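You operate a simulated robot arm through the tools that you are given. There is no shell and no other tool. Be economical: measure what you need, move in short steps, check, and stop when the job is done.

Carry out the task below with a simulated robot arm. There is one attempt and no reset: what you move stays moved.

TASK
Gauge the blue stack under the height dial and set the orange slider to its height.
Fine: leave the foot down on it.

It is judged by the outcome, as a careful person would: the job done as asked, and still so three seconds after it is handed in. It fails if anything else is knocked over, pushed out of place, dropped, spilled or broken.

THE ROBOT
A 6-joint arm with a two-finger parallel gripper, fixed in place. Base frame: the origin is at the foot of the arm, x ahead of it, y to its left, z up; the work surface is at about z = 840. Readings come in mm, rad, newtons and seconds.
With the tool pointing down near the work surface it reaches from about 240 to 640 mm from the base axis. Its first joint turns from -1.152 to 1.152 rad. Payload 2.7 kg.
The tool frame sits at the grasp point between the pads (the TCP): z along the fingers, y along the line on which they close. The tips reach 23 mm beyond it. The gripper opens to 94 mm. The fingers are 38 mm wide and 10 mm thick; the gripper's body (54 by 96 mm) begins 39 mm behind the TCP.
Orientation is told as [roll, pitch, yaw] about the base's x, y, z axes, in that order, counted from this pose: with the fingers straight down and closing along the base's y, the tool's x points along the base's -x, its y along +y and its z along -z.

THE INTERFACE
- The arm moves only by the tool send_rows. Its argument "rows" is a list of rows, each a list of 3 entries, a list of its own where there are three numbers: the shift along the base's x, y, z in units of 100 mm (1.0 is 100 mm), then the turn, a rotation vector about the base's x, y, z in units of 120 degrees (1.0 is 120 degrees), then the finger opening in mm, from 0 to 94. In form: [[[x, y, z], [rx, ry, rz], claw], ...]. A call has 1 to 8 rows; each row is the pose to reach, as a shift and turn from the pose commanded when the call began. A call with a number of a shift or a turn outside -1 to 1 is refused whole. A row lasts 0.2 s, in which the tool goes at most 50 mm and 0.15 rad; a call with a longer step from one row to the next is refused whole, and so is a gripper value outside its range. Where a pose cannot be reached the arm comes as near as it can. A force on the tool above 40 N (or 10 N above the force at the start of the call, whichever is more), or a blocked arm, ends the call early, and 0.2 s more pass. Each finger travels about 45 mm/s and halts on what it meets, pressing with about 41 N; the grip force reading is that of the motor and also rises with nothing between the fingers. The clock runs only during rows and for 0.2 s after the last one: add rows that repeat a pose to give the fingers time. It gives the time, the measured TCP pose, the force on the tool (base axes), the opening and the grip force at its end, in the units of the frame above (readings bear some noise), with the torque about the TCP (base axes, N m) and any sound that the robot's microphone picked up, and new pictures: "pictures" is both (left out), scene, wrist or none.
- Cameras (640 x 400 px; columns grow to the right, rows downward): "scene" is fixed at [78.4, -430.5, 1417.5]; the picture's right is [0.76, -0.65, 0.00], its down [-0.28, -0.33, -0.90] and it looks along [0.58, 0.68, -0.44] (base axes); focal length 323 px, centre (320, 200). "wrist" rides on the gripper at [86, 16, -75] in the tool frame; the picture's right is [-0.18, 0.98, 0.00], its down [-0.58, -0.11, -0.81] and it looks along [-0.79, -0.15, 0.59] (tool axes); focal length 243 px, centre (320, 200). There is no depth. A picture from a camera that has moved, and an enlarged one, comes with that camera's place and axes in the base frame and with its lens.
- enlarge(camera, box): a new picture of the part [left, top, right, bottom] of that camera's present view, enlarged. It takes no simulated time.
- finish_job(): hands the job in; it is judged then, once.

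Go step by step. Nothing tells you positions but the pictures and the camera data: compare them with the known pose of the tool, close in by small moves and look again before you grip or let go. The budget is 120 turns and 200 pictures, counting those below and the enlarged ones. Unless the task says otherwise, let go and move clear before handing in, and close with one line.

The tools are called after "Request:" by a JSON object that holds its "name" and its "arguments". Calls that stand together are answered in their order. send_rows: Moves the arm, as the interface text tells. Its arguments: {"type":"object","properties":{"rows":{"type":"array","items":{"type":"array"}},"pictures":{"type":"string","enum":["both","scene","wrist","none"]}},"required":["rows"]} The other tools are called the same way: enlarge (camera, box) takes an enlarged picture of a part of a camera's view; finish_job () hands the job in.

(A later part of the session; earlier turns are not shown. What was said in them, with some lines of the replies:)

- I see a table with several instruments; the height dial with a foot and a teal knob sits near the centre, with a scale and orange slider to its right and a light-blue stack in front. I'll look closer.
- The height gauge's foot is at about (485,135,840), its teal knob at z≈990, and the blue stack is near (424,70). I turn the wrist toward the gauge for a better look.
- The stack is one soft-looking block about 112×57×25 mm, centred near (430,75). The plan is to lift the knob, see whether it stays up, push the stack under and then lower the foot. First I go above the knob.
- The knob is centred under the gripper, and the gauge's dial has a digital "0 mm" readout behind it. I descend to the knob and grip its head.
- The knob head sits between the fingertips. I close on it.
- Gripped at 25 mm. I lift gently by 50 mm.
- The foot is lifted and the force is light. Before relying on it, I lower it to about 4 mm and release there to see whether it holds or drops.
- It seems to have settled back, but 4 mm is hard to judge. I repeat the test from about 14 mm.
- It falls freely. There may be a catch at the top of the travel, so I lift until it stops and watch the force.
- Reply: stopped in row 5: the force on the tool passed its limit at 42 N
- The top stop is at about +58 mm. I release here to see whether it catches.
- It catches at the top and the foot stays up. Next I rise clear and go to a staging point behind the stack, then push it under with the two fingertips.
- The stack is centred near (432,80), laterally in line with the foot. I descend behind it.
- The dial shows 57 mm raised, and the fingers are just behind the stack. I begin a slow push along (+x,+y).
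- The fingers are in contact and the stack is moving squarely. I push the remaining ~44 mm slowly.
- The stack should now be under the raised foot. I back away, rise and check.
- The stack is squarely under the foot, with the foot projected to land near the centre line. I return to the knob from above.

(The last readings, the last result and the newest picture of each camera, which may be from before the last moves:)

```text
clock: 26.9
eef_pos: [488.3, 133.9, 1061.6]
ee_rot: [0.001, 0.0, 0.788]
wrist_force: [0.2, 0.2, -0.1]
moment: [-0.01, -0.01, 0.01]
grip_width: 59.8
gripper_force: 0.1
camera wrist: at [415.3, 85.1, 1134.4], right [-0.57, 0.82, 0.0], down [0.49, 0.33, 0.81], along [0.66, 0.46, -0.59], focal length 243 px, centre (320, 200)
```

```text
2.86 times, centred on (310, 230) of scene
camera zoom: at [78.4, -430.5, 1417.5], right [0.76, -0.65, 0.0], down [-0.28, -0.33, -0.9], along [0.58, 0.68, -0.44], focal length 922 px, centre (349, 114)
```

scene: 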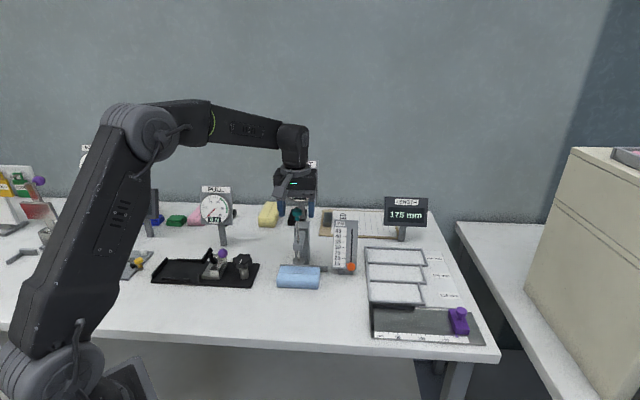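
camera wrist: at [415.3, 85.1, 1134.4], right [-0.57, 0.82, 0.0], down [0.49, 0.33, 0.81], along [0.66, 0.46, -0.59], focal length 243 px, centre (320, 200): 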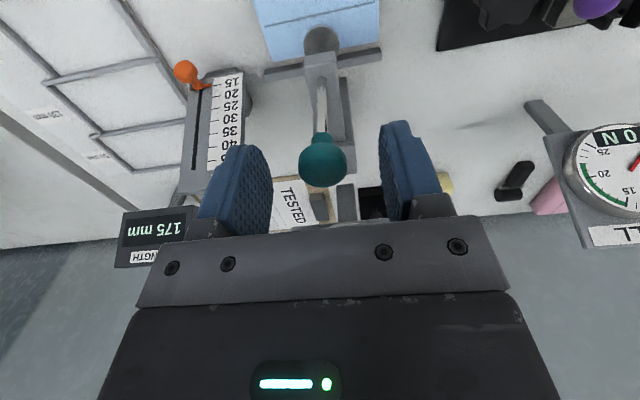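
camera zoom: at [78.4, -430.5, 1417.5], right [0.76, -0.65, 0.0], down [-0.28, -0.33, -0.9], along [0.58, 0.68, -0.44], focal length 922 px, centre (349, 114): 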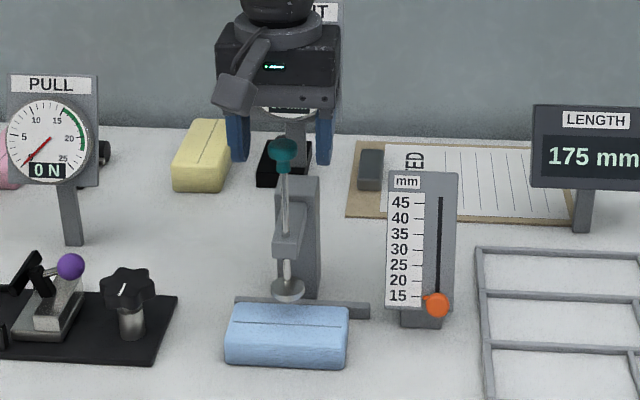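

The knob is between the fingers. I grip it and lower.

Request:
{"name": "send_rows", "arguments": {"rows": [[[0, 0, -0.02], [0, 0, 0], 40], [[0, 0, -0.02], [0, 0, 0], 25], [[0, 0, -0.02], [0, 0, 0], 15], [[0, 0, -0.02], [0, 0, 0], 15], [[0, 0, -0.06], [0, 0, 0], 15], [[0, 0, -0.1], [0, 0, 0], 15], [[0, 0, -0.15], [0, 0, 0], 15], [[0, 0, -0.2], [0, 0, 0], 15]], "pictures": "scene"}}

Request:
{"name": "enlarge", "arguments": {"camera": "scene", "box": [260, 160, 360, 300]}}

```text
clock: 28.7
eef_pos: [488.8, 134.9, 1040.0]
ee_rot: [0.003, 0.0, 0.788]
wrist_force: [-9.7, 10.2, -1.0]
moment: [-0.14, 0.35, 0.07]
grip_width: 25.2
gripper_force: 45.0
```

scene: 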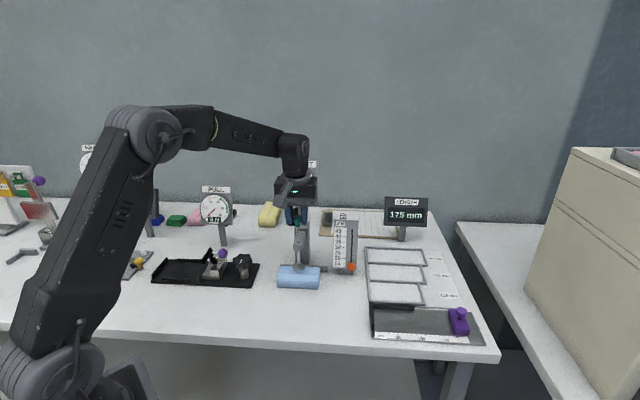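

```text
2.86 times, centred on (310, 230) of scene
camera zoom: at [78.2, -430.2, 1417.6], right [0.76, -0.65, 0.0], down [-0.28, -0.33, -0.9], along [0.58, 0.68, -0.44], focal length 922 px, centre (349, 114)
```

zoom: 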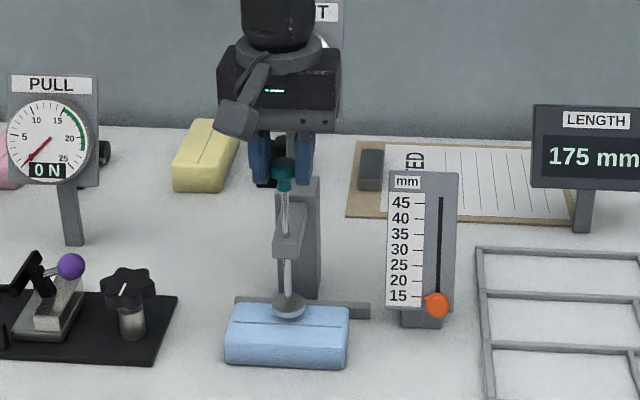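

The foot is about 36 mm up. I lower it in small steps, watching for contact.

Request:
{"name": "send_rows", "arguments": {"rows": [[[0, 0, -0.015], [0, 0, 0], 15], [[0, 0, -0.03], [0, 0, 0], 15], [[0, 0, -0.045], [0, 0, 0], 15], [[0, 0, -0.06], [0, 0, 0], 15]], "pictures": "scene"}}

Request:
{"name": "enlarge", "arguments": {"camera": "scene", "box": [260, 220, 340, 300]}}

```text
clock: 29.7
eef_pos: [488.1, 135.2, 1034.4]
ee_rot: [0.002, 0.001, 0.787]
wrist_force: [-15.5, 13.0, -0.7]
moment: [0.15, 0.14, 0.08]
grip_width: 24.8
gripper_force: 45.7
```

scene: 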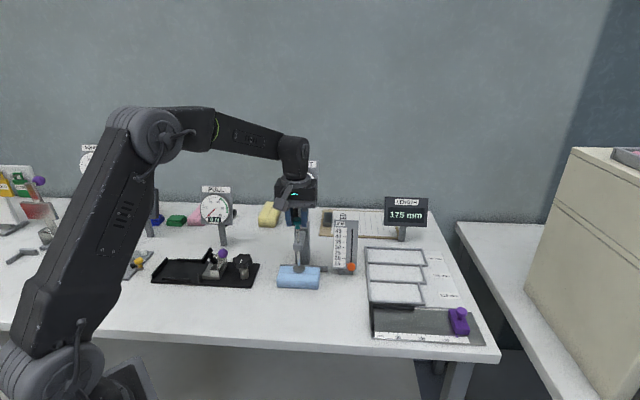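

```text
5.00 times, centred on (300, 260) of scene
camera zoom: at [78.0, -430.1, 1417.6], right [0.76, -0.65, 0.0], down [-0.28, -0.33, -0.9], along [0.59, 0.68, -0.44], focal length 1614 px, centre (420, -100)
```

zoom: 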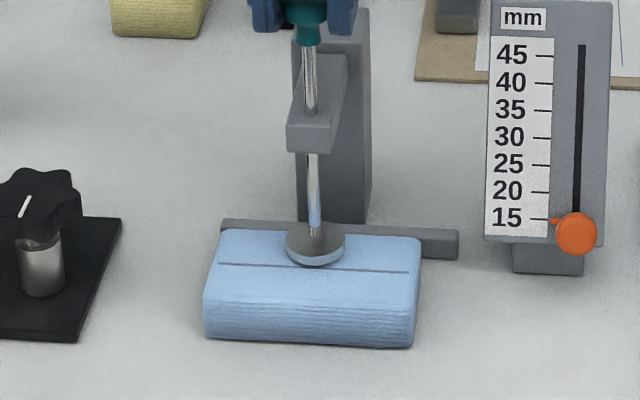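

The foot is near or on the stack's top. I release it so that it rests by its own weight, then rise away and read the dial.

Request:
{"name": "send_rows", "arguments": {"rows": [[[0, 0, 0], [0, 0, 0], 30], [[0, 0, 0], [0, 0, 0], 45], [[0, 0, 0], [0, 0, 0], 60], [[0, 0, 0.3], [0, 0, 0], 60], [[0, 0, 0.7], [0, 0, 0], 60], [[-0.3, -0.3, 0.7], [0, 0, 0], 60], [[-0.6, -0.6, 0.7], [0, 0, 0], 60], [[-0.9, -0.9, 0.7], [0, 0, 0], 60]], "pictures": "both"}}

Request:
{"name": "enlarge", "arguments": {"camera": "scene", "box": [260, 150, 360, 300]}}

```text
clock: 31.5
eef_pos: [397.4, 42.0, 1102.3]
ee_rot: [0.001, 0.0, 0.787]
wrist_force: [-0.2, 0.0, -0.5]
moment: [-0.01, -0.01, 0.0]
grip_width: 60.0
gripper_force: 0.2
camera wrist: at [324.1, -7.2, 1176.7], right [-0.57, 0.82, 0.0], down [0.49, 0.33, 0.81], along [0.66, 0.46, -0.59], focal length 243 px, centre (320, 200)
```

scene: 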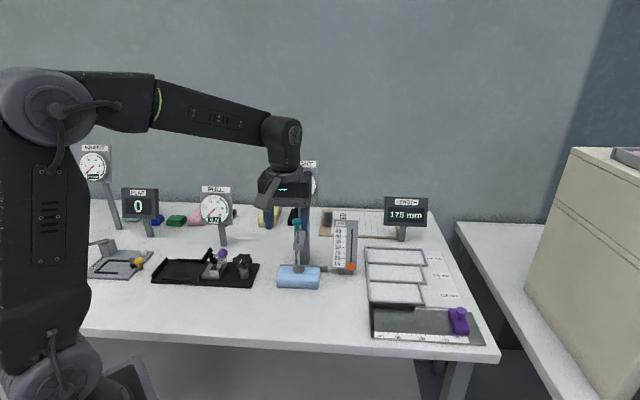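
wrist: 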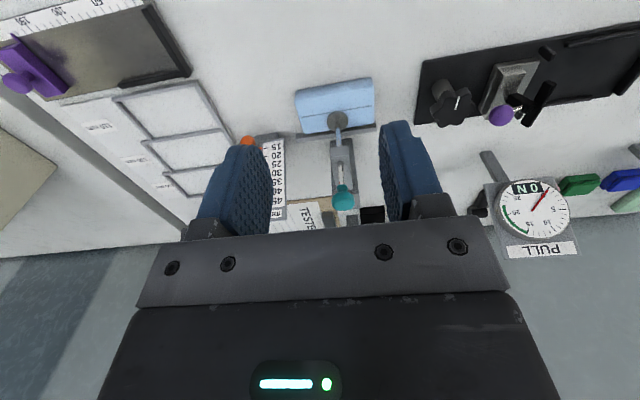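

```text
2.67 times, centred on (310, 225) of scene
camera zoom: at [78.5, -430.5, 1417.5], right [0.76, -0.65, 0.0], down [-0.28, -0.33, -0.9], along [0.58, 0.68, -0.44], focal length 861 px, centre (347, 133)
```

zoom: 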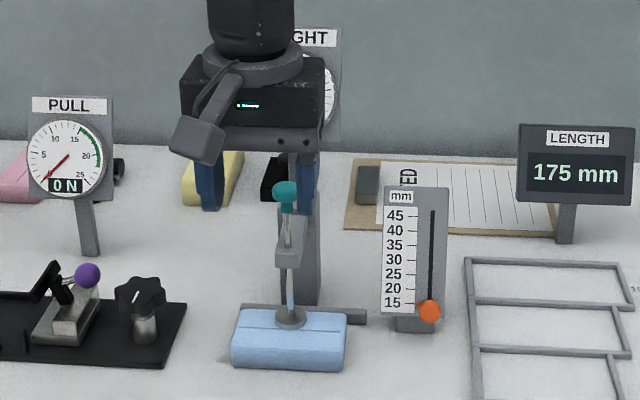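

The arm blocks the dial from this view. I move toward the slider, estimated near (591,43,880), which should clear the view.

Request:
{"name": "send_rows", "arguments": {"rows": [[[0.2, -0.2, 0], [0, 0, 0], 60], [[0.5, -0.35, 0], [0, 0, 0], 60], [[0.8, -0.35, 0], [0, 0, 0], 60], [[1.0, -0.35, 0], [0, 0, 0], 60]], "pictures": "none"}}

Request:
{"name": "send_rows", "arguments": {"rows": [[[0.3, 0, 0], [0, 0, 0], 50], [[0.6, 0.0, -0.3], [0, 0, 0], 46], [[0.6, 0.0, -0.6], [0, 0, 0], 46], [[0.6, 0.0, -0.6], [0, 0, 0], 46]], "pictures": "both"}}

Request:
{"name": "enlarge", "arguments": {"camera": "scene", "box": [260, 155, 340, 205]}}

Request:
{"name": "enlarge", "arguments": {"camera": "scene", "box": [270, 190, 400, 300]}}

```text
clock: 32.5
eef_pos: [499.7, 8.4, 1104.5]
ee_rot: [0.001, -0.001, 0.788]
wrist_force: [0.2, -0.4, -0.1]
moment: [-0.02, -0.01, 0.0]
grip_width: 60.0
gripper_force: 0.1
```

```text
clock: 33.5
eef_pos: [560.5, 8.0, 1044.7]
ee_rot: [0.002, -0.001, 0.786]
wrist_force: [0.4, -0.1, 0.2]
moment: [-0.02, -0.01, -0.05]
grip_width: 46.2
gripper_force: 0.1
camera wrist: at [486.6, -40.8, 1117.5], right [-0.57, 0.82, 0.0], down [0.49, 0.33, 0.81], along [0.66, 0.46, -0.59], focal length 243 px, centre (320, 200)
```

scene: 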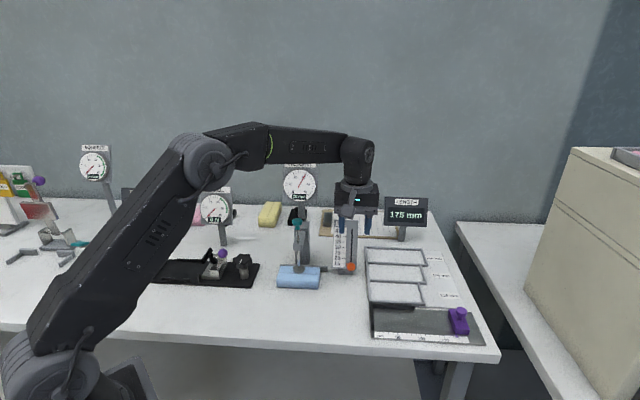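
wrist: 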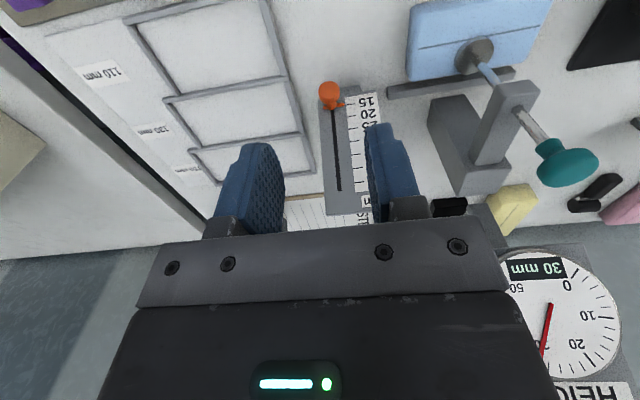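

```text
8.00 times, centred on (300, 180) of scene
camera zoom: at [78.4, -430.5, 1417.5], right [0.76, -0.65, 0.0], down [-0.28, -0.33, -0.9], along [0.58, 0.68, -0.44], focal length 2583 px, centre (480, 360)
```

zoom: 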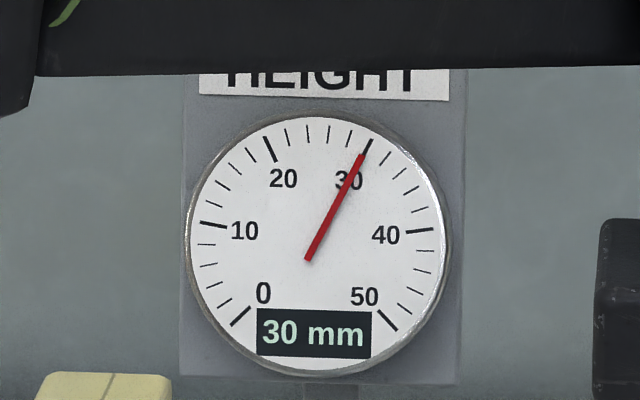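

```text
3.64 times, centred on (335, 245) of scene
camera zoom: at [78.4, -430.5, 1417.5], right [0.76, -0.65, 0.0], down [-0.28, -0.33, -0.9], along [0.58, 0.68, -0.44], focal length 1174 px, centre (266, 36)
```

zoom: 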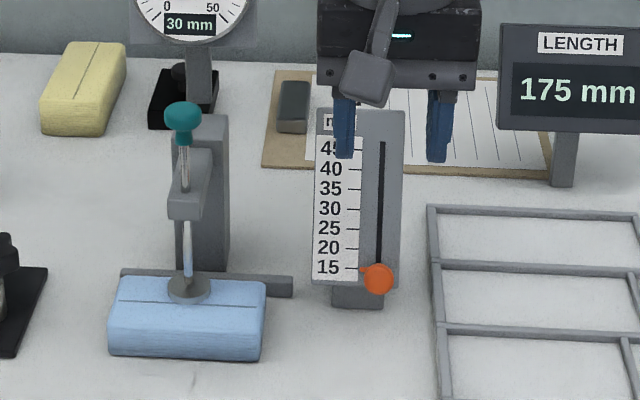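

The dial reads 30 mm. The slider ball is near (588,41,882), so I come down in front of the scale, fingers open around the ball.

Request:
{"name": "send_rows", "arguments": {"rows": [[[0.08, 0.1, -0.25], [0, 0, 0], 46], [[0.15, 0.18, -0.55], [0, 0, 0], 46], [[0.19, 0.23, -0.9], [0, 0, 0], 46], [[0.19, 0.23, -0.9], [0, 0, 0], 46]], "pictures": "both"}}

Request:
{"name": "enlarge", "arguments": {"camera": "scene", "box": [290, 190, 400, 300]}}

Request:
{"name": "enlarge", "arguments": {"camera": "wrist", "box": [220, 40, 440, 240]}}

```text
clock: 34.5
eef_pos: [579.5, 32.6, 953.0]
ee_rot: [-0.001, 0.0, 0.786]
wrist_force: [-0.1, 0.2, 0.2]
moment: [0.02, -0.03, 0.0]
grip_width: 45.9
gripper_force: 0.0
camera wrist: at [506.1, -17.7, 1027.3], right [-0.57, 0.82, 0.0], down [0.49, 0.33, 0.81], along [0.66, 0.46, -0.59], focal length 243 px, centre (320, 200)
```

scene: 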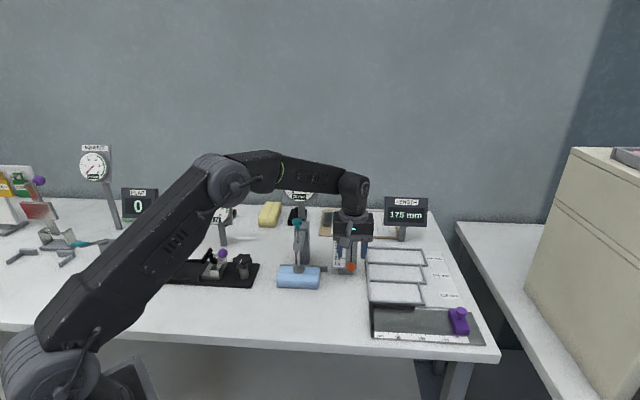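
wrist: 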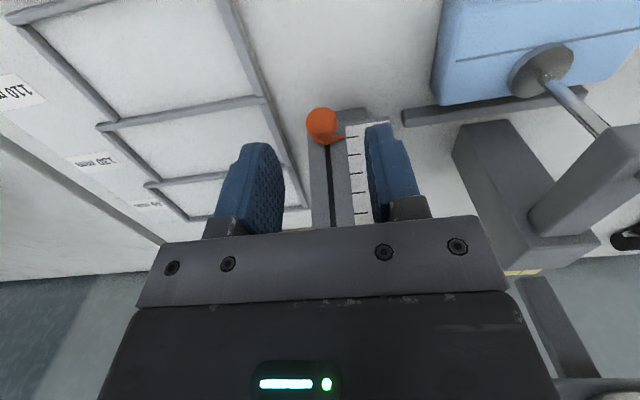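

```text
3.64 times, centred on (345, 245) of scene
camera zoom: at [78.4, -430.5, 1417.5], right [0.76, -0.65, 0.0], down [-0.28, -0.33, -0.9], along [0.58, 0.68, -0.44], focal length 1174 px, centre (229, 36)
```

zoom: 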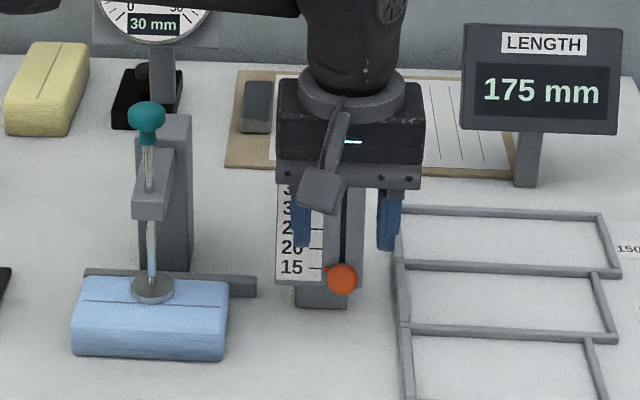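

```text
2.00 times, centred on (330, 140) of wrist
camera zoom: at [506.1, -17.7, 1027.3], right [-0.57, 0.82, 0.0], down [0.49, 0.33, 0.81], along [0.66, 0.46, -0.59], focal length 485 px, centre (300, 320)
```

zoom: 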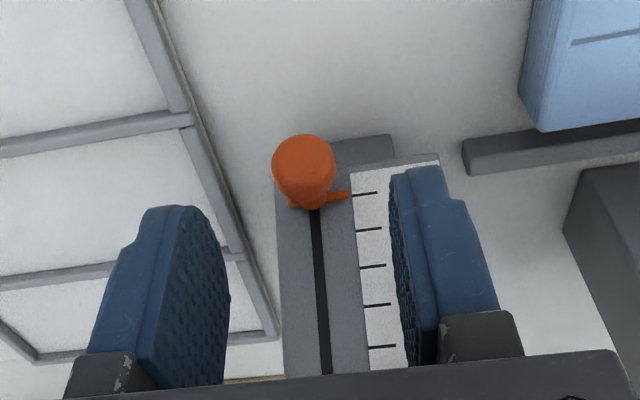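

The ball is at about (592,43,882), with the scale face about 15 mm behind it. I descend around the ball, staying just in front of the face.

Request:
{"name": "send_rows", "arguments": {"rows": [[[0.03, 0.02, -0.2], [0, 0, 0], 46], [[0.055, 0.034, -0.4], [0, 0, 0], 46], [[0.055, 0.034, -0.6], [0, 0, 0], 46], [[0.055, 0.034, -0.6], [0, 0, 0], 46]], "pictures": "both"}}

Request:
{"name": "enlarge", "arguments": {"camera": "scene", "box": [290, 190, 400, 300]}}

Request:
{"name": "enlarge", "arguments": {"camera": "wrist", "box": [220, 60, 440, 240]}}

```text
clock: 35.5
eef_pos: [585.0, 35.3, 894.5]
ee_rot: [0.001, 0.0, 0.785]
wrist_force: [0.2, 0.7, -0.4]
moment: [0.0, 0.01, -0.04]
grip_width: 46.2
gripper_force: 0.1
camera wrist: at [511.6, -14.0, 967.7], right [-0.57, 0.82, 0.0], down [0.49, 0.33, 0.81], along [0.66, 0.46, -0.59], focal length 243 px, centre (320, 200)
```

scene: 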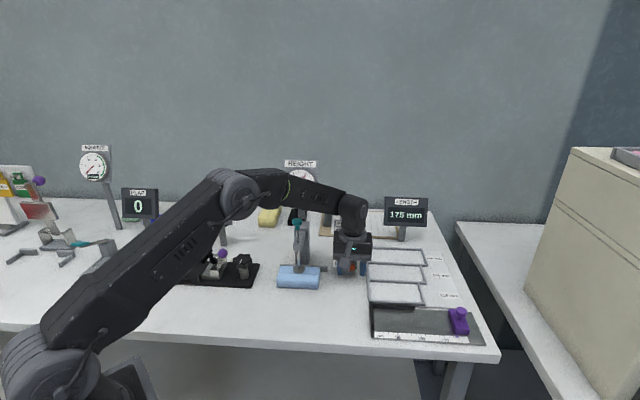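
wrist: 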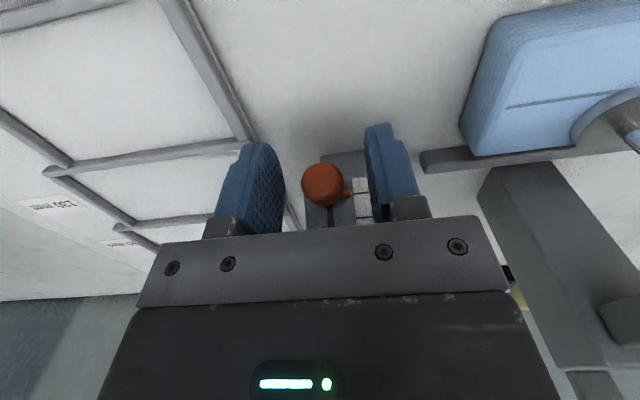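

```text
3.64 times, centred on (345, 245) of scene
camera zoom: at [78.4, -430.5, 1417.5], right [0.76, -0.65, 0.0], down [-0.28, -0.33, -0.9], along [0.58, 0.68, -0.44], focal length 1174 px, centre (229, 36)
```

zoom: 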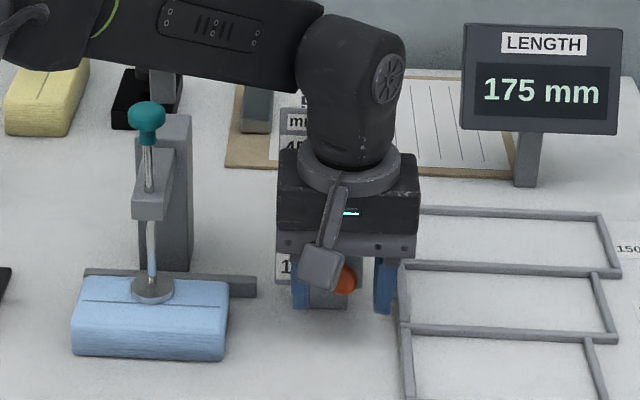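

```text
2.22 times, centred on (330, 150) of wrist
camera zoom: at [511.6, -14.0, 967.7], right [-0.57, 0.82, 0.0], down [0.49, 0.33, 0.81], along [0.66, 0.46, -0.59], focal length 539 px, centre (298, 311)
```

zoom: 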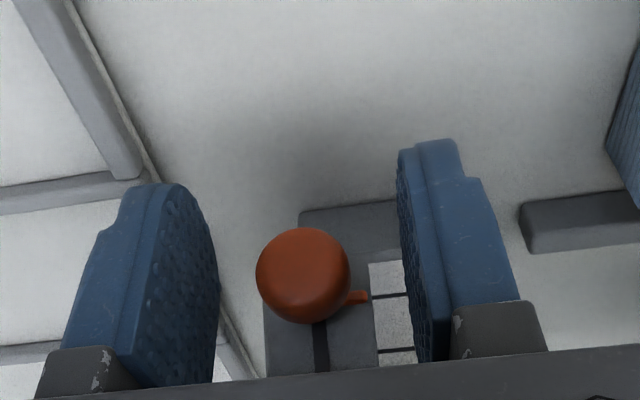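

The ball is centred between the pads. I close on it.

Request:
{"name": "send_rows", "arguments": {"rows": [[[0, 0, 0], [0, 0, 0], 32], [[0, 0, 0], [0, 0, 0], 22], [[0, 0, 0], [0, 0, 0], 15], [[0, 0, 0], [0, 0, 0], 15]], "pictures": "wrist"}}

Request:
{"name": "enlarge", "arguments": {"camera": "wrist", "box": [220, 60, 440, 240]}}

```text
clock: 36.5
eef_pos: [585.4, 36.0, 894.2]
ee_rot: [0.0, 0.0, 0.784]
wrist_force: [3.2, -0.8, -0.6]
moment: [-0.02, -0.05, -0.19]
grip_width: 20.7
gripper_force: 45.3
camera wrist: at [511.8, -14.2, 968.0], right [-0.57, 0.82, 0.0], down [0.49, 0.33, 0.81], along [0.67, 0.46, -0.59], focal length 243 px, centre (320, 200)
```

wrist: 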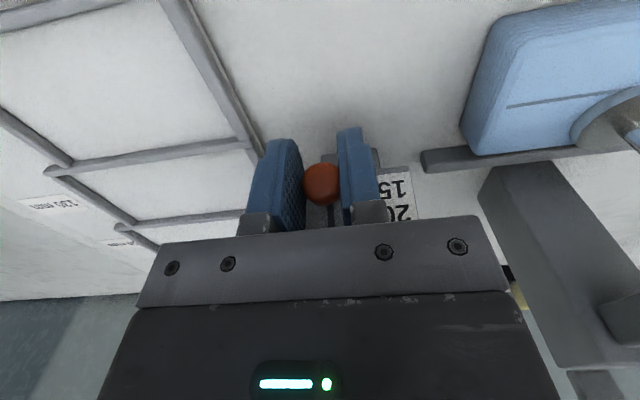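

```text
2.22 times, centred on (330, 150) of wrist
camera zoom: at [511.8, -14.2, 968.0], right [-0.57, 0.82, 0.0], down [0.49, 0.33, 0.81], along [0.67, 0.46, -0.59], focal length 539 px, centre (298, 311)
```

zoom: 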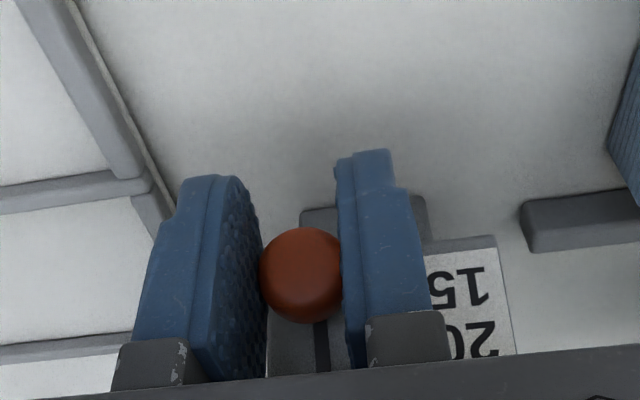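

Gripped. I move up a short way along the leaning slot and check the forces for the slot's direction.

Request:
{"name": "send_rows", "arguments": {"rows": [[[0.01, 0.01, 0.04], [0, 0, 0], 15], [[0.02, 0.02, 0.09], [0, 0, 0], 15], [[0.03, 0.03, 0.14], [0, 0, 0], 15], [[0.042, 0.042, 0.19], [0, 0, 0], 15]], "pictures": "both"}}

Request:
{"name": "enlarge", "arguments": {"camera": "wrist", "box": [220, 60, 440, 240]}}

Request:
{"name": "enlarge", "arguments": {"camera": "scene", "box": [310, 200, 390, 290]}}

```text
clock: 37.5
eef_pos: [589.8, 39.4, 912.7]
ee_rot: [-0.004, -0.006, 0.789]
wrist_force: [31.6, 6.0, -10.3]
moment: [-0.37, 0.21, -0.23]
grip_width: 20.5
gripper_force: 44.8
camera wrist: at [516.0, -9.5, 986.6], right [-0.57, 0.82, 0.0], down [0.48, 0.33, 0.81], along [0.67, 0.46, -0.59], focal length 243 px, centre (320, 200)
```

scene: 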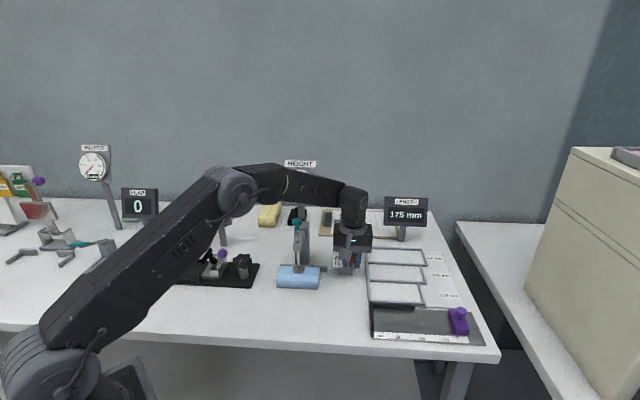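
wrist: 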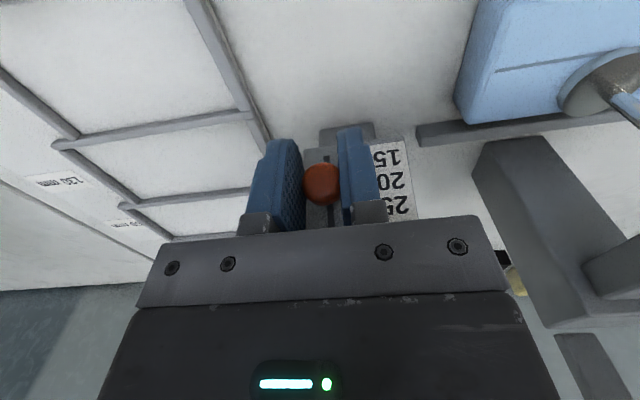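

```text
2.22 times, centred on (330, 150) of wrist
camera zoom: at [516.0, -9.5, 986.6], right [-0.57, 0.82, 0.0], down [0.48, 0.33, 0.81], along [0.67, 0.46, -0.59], focal length 539 px, centre (298, 311)
```

zoom: 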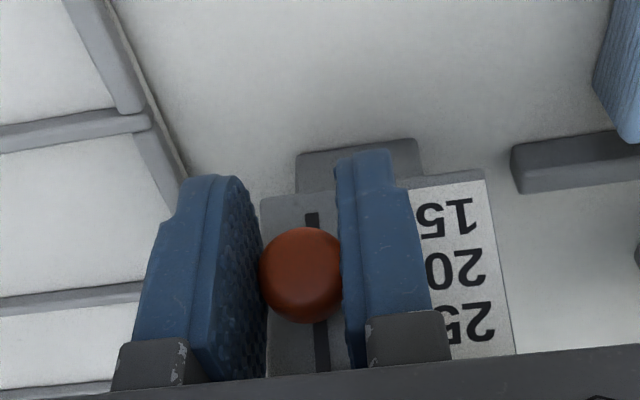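

```text
4.44 times, centred on (350, 245) of scene
camera zoom: at [79.4, -430.3, 1417.4], right [0.76, -0.65, 0.0], down [-0.28, -0.33, -0.9], along [0.58, 0.68, -0.44], focal length 1435 px, centre (187, 0)
```

zoom: 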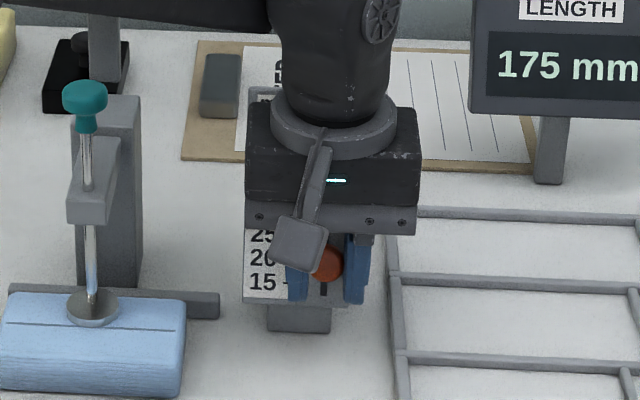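

The slider follows the slot, but the forces show that the slot leans more toward +x than I commanded. I correct for that and continue.

Request:
{"name": "send_rows", "arguments": {"rows": [[[0.02, 0.004, 0.0], [0, 0, 0], 15], [[0.034, 0.013, 0.04], [0, 0, 0], 15], [[0.048, 0.022, 0.08], [0, 0, 0], 15], [[0.062, 0.031, 0.12], [0, 0, 0], 15], [[0.062, 0.031, 0.12], [0, 0, 0], 15]], "pictures": "both"}}

Request:
{"name": "enlarge", "arguments": {"camera": "wrist", "box": [220, 60, 440, 240]}}

Request:
{"name": "enlarge", "arguments": {"camera": "scene", "box": [310, 200, 390, 290]}}

```text
clock: 38.7
eef_pos: [592.1, 43.5, 926.0]
ee_rot: [0.002, 0.004, 0.787]
wrist_force: [-14.5, 5.7, 2.0]
moment: [0.03, 0.1, -0.12]
grip_width: 20.7
gripper_force: 45.0
camera wrist: at [520.0, -6.5, 999.0], right [-0.57, 0.82, 0.0], down [0.49, 0.34, 0.8], along [0.66, 0.46, -0.6], focal length 243 px, centre (320, 200)
```

scene: 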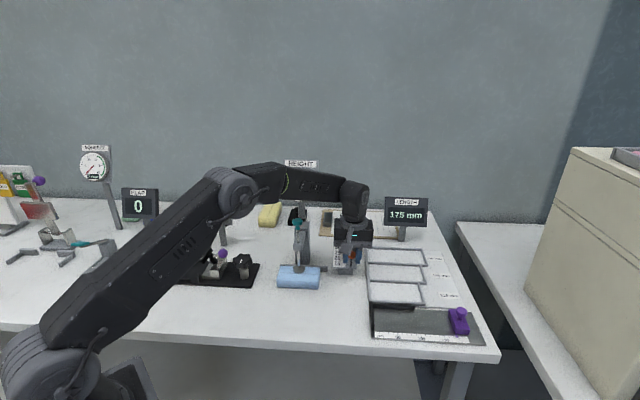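
wrist: 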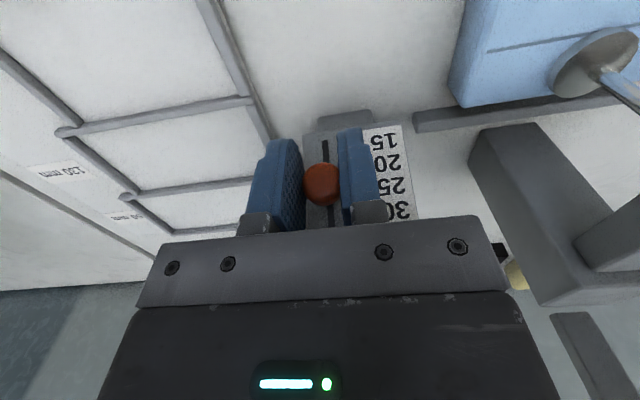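

```text
2.22 times, centred on (330, 150) of wrist
camera zoom: at [520.0, -6.5, 999.0], right [-0.57, 0.82, 0.0], down [0.49, 0.34, 0.8], along [0.66, 0.46, -0.6], focal length 539 px, centre (298, 311)
```

zoom: 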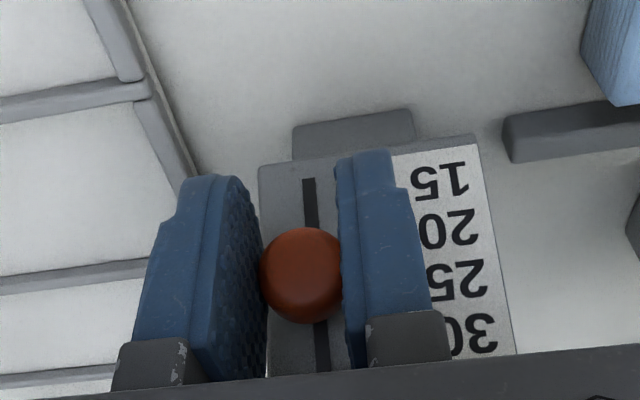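

```text
4.44 times, centred on (350, 245) of scene
camera zoom: at [78.0, -430.3, 1417.5], right [0.76, -0.65, 0.0], down [-0.28, -0.33, -0.9], along [0.59, 0.68, -0.44], focal length 1435 px, centre (187, 0)
```

zoom: 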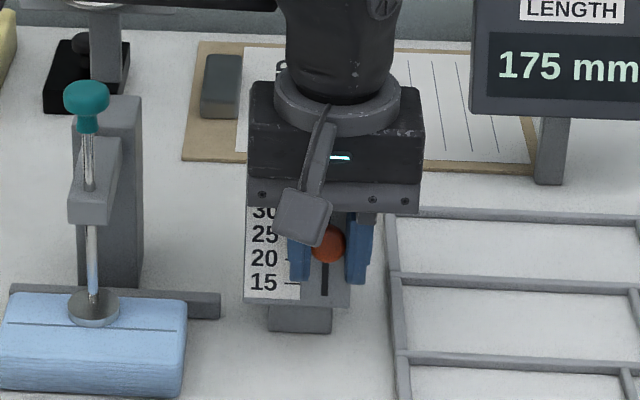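

By the labels the slider is now at about 26.5. I go up roughly 9 mm more, then open and read the pointer.

Request:
{"name": "send_rows", "arguments": {"rows": [[[0.004, 0.009, 0.03], [0, 0, 0], 15], [[0.012, 0.018, 0.06], [0, 0, 0], 15], [[0.021, 0.027, 0.09], [0, 0, 0], 15], [[0.021, 0.027, 0.09], [0, 0, 0], 15]], "pictures": "none"}}

Request:
{"name": "send_rows", "arguments": {"rows": [[[0, 0, 0], [0, 0, 0], 30], [[0, 0, 0], [0, 0, 0], 46], [[0, 0, 0], [0, 0, 0], 60]], "pictures": "both"}}

Request:
{"name": "enlarge", "arguments": {"camera": "wrist", "box": [220, 60, 440, 240]}}

Request:
{"name": "enlarge", "arguments": {"camera": "scene", "box": [310, 200, 390, 290]}}

```text
clock: 39.7
eef_pos: [594.9, 45.7, 936.1]
ee_rot: [0.005, 0.004, 0.787]
wrist_force: [-25.4, 6.8, 5.0]
moment: [-0.09, 0.23, -0.01]
grip_width: 20.7
gripper_force: 45.2
```

```text
clock: 40.5
eef_pos: [597.3, 43.7, 935.2]
ee_rot: [0.0, 0.0, 0.785]
wrist_force: [0.9, 0.0, 0.4]
moment: [-0.01, 0.01, -0.01]
grip_width: 59.9
gripper_force: 0.0
camera wrist: at [524.0, -4.2, 1009.4], right [-0.57, 0.82, 0.0], down [0.49, 0.33, 0.81], along [0.67, 0.46, -0.59], focal length 243 px, centre (320, 200)
```

scene: 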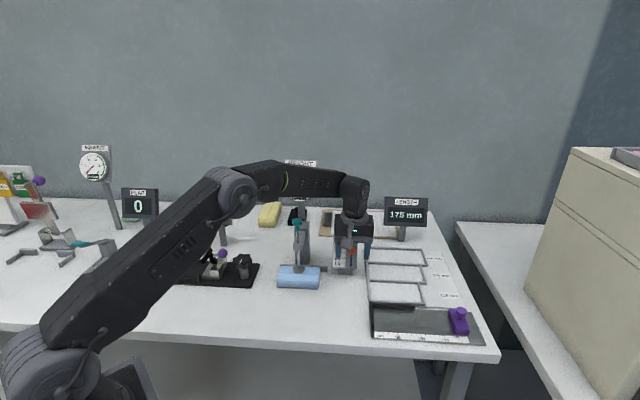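
wrist: 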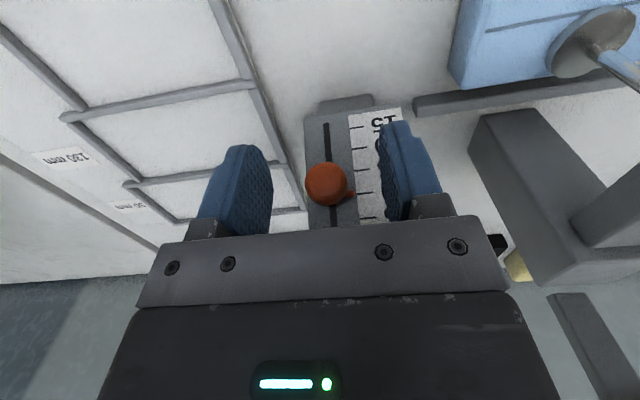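

```text
2.22 times, centred on (330, 150) of wrist
camera zoom: at [524.0, -4.2, 1009.4], right [-0.57, 0.82, 0.0], down [0.49, 0.33, 0.81], along [0.67, 0.46, -0.59], focal length 539 px, centre (298, 311)
```

zoom: 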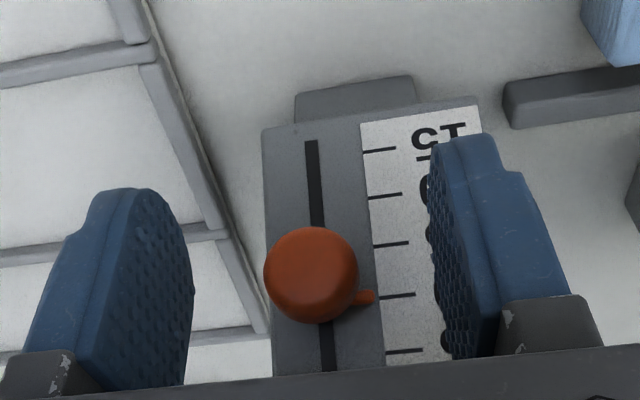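

```text
4.44 times, centred on (350, 245) of scene
camera zoom: at [78.4, -430.5, 1417.5], right [0.76, -0.65, 0.0], down [-0.28, -0.33, -0.9], along [0.58, 0.68, -0.44], focal length 1435 px, centre (187, 0)
```

zoom: 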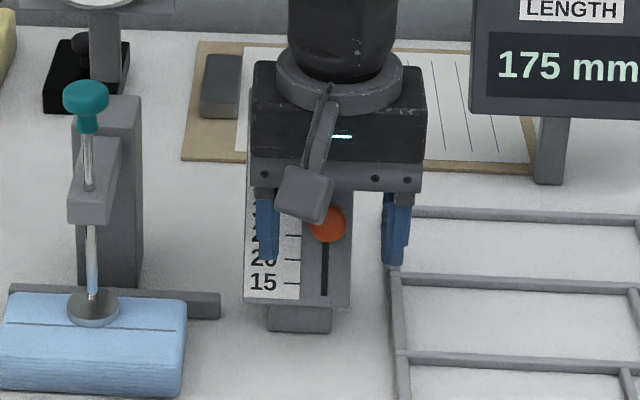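

The slider holds, and its pointer lines up with the fourth tick (30). I back off to read it without parallax and to re-check the dial.

Request:
{"name": "send_rows", "arguments": {"rows": [[[-0.1, -0.1, 0.05], [0, 0, 0], 60], [[-0.3, -0.3, 0.3], [0, 0, 0], 60], [[-0.5, -0.5, 0.6], [0, 0, 0], 60], [[-0.7, -0.7, 0.95], [0, 0, 0], 60]], "pictures": "none"}}

Request:
{"name": "send_rows", "arguments": {"rows": [[[-0.2, -0.3, 0.2], [0, 0, 0], 60], [[-0.4, -0.6, 0.4], [0, 0, 0], 60], [[-0.6, -0.9, 0.6], [0, 0, 0], 60], [[-0.6, -0.9, 0.6], [0, 0, 0], 60]], "pictures": "both"}}

Request:
{"name": "enlarge", "arguments": {"camera": "scene", "box": [315, 210, 375, 280]}}

Request:
{"name": "enlarge", "arguments": {"camera": "scene", "box": [260, 155, 340, 205]}}

```text
clock: 41.5
eef_pos: [524.4, -27.7, 1031.0]
ee_rot: [0.001, 0.0, 0.788]
wrist_force: [0.1, -0.3, 0.2]
moment: [0.01, 0.02, -0.01]
grip_width: 60.0
gripper_force: 0.0
```

```text
clock: 42.5
eef_pos: [466.2, -116.7, 1088.8]
ee_rot: [0.001, 0.0, 0.788]
wrist_force: [0.1, 0.1, 0.2]
moment: [-0.01, 0.01, 0.03]
grip_width: 59.9
gripper_force: 0.0
camera wrist: at [393.0, -165.7, 1162.7], right [-0.57, 0.82, 0.0], down [0.49, 0.33, 0.81], along [0.66, 0.46, -0.59], focal length 243 px, centre (320, 200)
```

scene: 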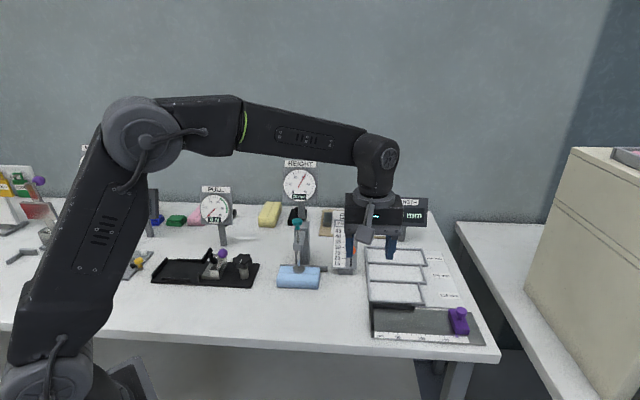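
wrist: 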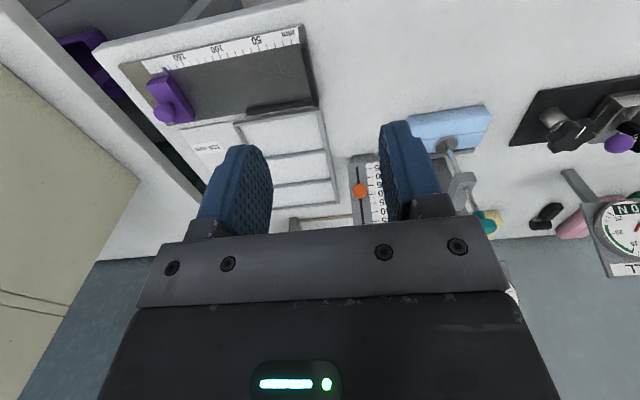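

```text
5.71 times, centred on (345, 245) of scene
camera zoom: at [78.4, -430.5, 1417.5], right [0.76, -0.65, 0.0], down [-0.28, -0.33, -0.9], along [0.58, 0.68, -0.44], focal length 1845 px, centre (177, -57)
```

zoom: 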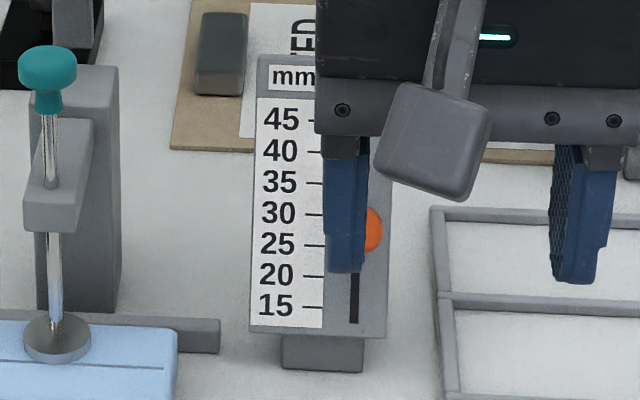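

```text
8.00 times, centred on (300, 180) of scene
camera zoom: at [78.4, -430.5, 1417.5], right [0.76, -0.65, 0.0], down [-0.28, -0.33, -0.9], along [0.58, 0.68, -0.44], focal length 2583 px, centre (480, 360)
```

zoom: 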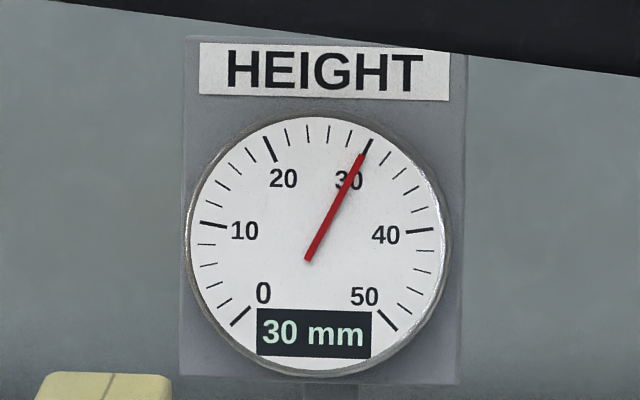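

The dial still reads 30 mm with the foot resting on the stack. I move up and further right for a clear look at the pointer.

Request:
{"name": "send_rows", "arguments": {"rows": [[[-0.1, -0.1, 0.4], [0, 0, 0], 60], [[-0.1, -0.1, 0.85], [0, 0, 0], 60], [[-0.1, -0.1, 1.0], [0, 0, 0], 60]], "pictures": "scene"}}

Request:
{"name": "enlarge", "arguments": {"camera": "scene", "box": [325, 215, 370, 280]}}

Request:
{"name": "enlarge", "arguments": {"camera": "wrist", "box": [320, 100, 420, 240]}}

```text
clock: 43.3
eef_pos: [455.1, -123.2, 1189.2]
ee_rot: [0.0, 0.0, 0.789]
wrist_force: [0.2, 0.0, 0.2]
moment: [0.01, -0.01, -0.02]
grip_width: 60.1
gripper_force: 0.0
```

scene: 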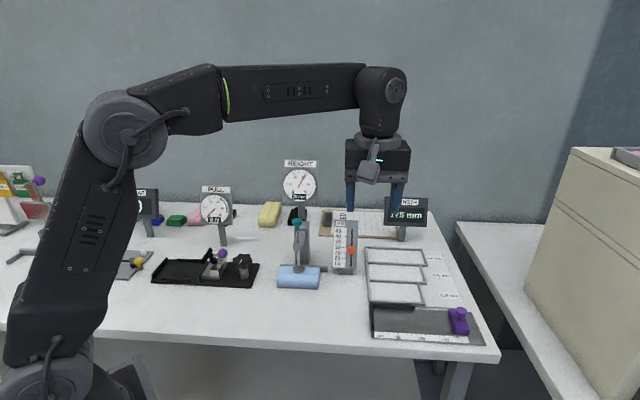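

```text
6.15 times, centred on (348, 248) of scene
camera zoom: at [78.4, -430.5, 1417.5], right [0.76, -0.65, 0.0], down [-0.28, -0.33, -0.9], along [0.58, 0.68, -0.44], focal length 1987 px, centre (151, -92)
```

zoom: 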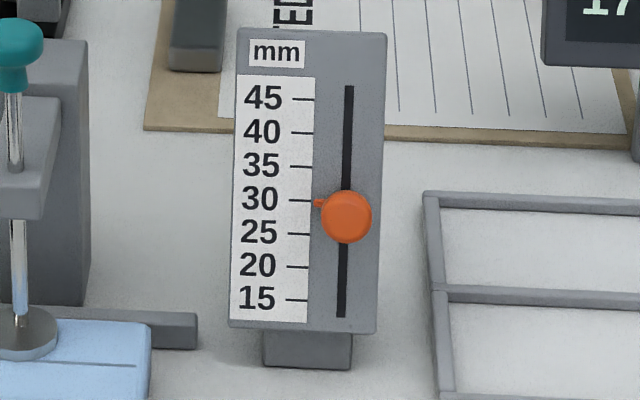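

```text
2.86 times, centred on (370, 170) of wrist
camera zoom: at [382.1, -173.0, 1263.0], right [-0.57, 0.82, 0.0], down [0.49, 0.33, 0.81], along [0.66, 0.46, -0.59], focal length 693 px, centre (177, 286)
```

zoom: 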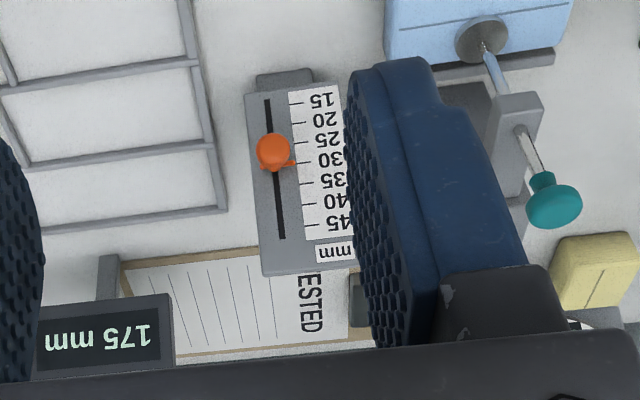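

Request:
{"name": "enlarge", "arguments": {"camera": "scene", "box": [338, 240, 358, 256]}}

Request:
{"name": "enlarge", "arguments": {"camera": "wrist", "box": [345, 130, 385, 165]}}

```text
16.00 times, centred on (348, 248) of scene
camera zoom: at [78.4, -430.5, 1417.5], right [0.76, -0.65, 0.0], down [-0.28, -0.33, -0.9], along [0.58, 0.68, -0.44], focal length 5166 px, centre (-128, -568)
```

zoom: 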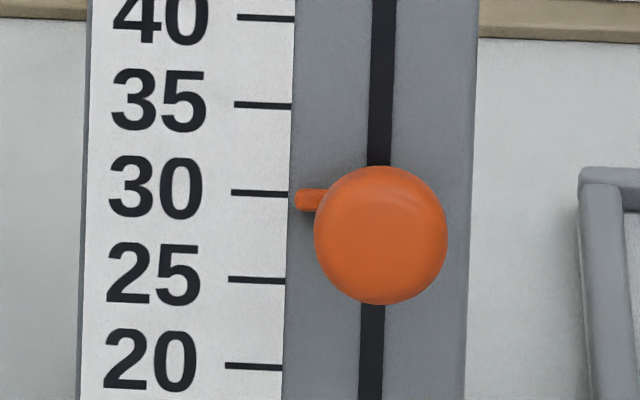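

```text
11.43 times, centred on (365, 148) of wrist
camera zoom: at [382.1, -173.0, 1263.0], right [-0.57, 0.82, 0.0], down [0.49, 0.33, 0.81], along [0.66, 0.46, -0.59], focal length 2773 px, centre (-194, 800)
```

zoom: 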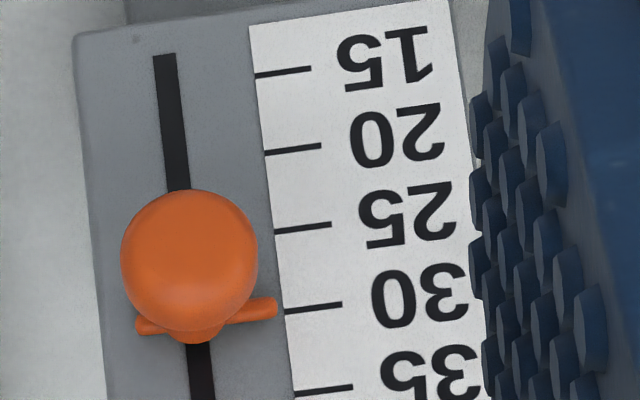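

The dial reads 30 mm with the foot resting on the stack. The pointer sits on the 30 tick once the small downward parallax is allowed for, the same offset it showed at 15, and the gripper is clear. I hand the job in.

Request:
{"name": "finish_job", "arguments": {}}

```text
The job is handed in.
```

The blue stack gauged at 30 mm, the orange slider is set to 30, and the foot is left resting on the stack.
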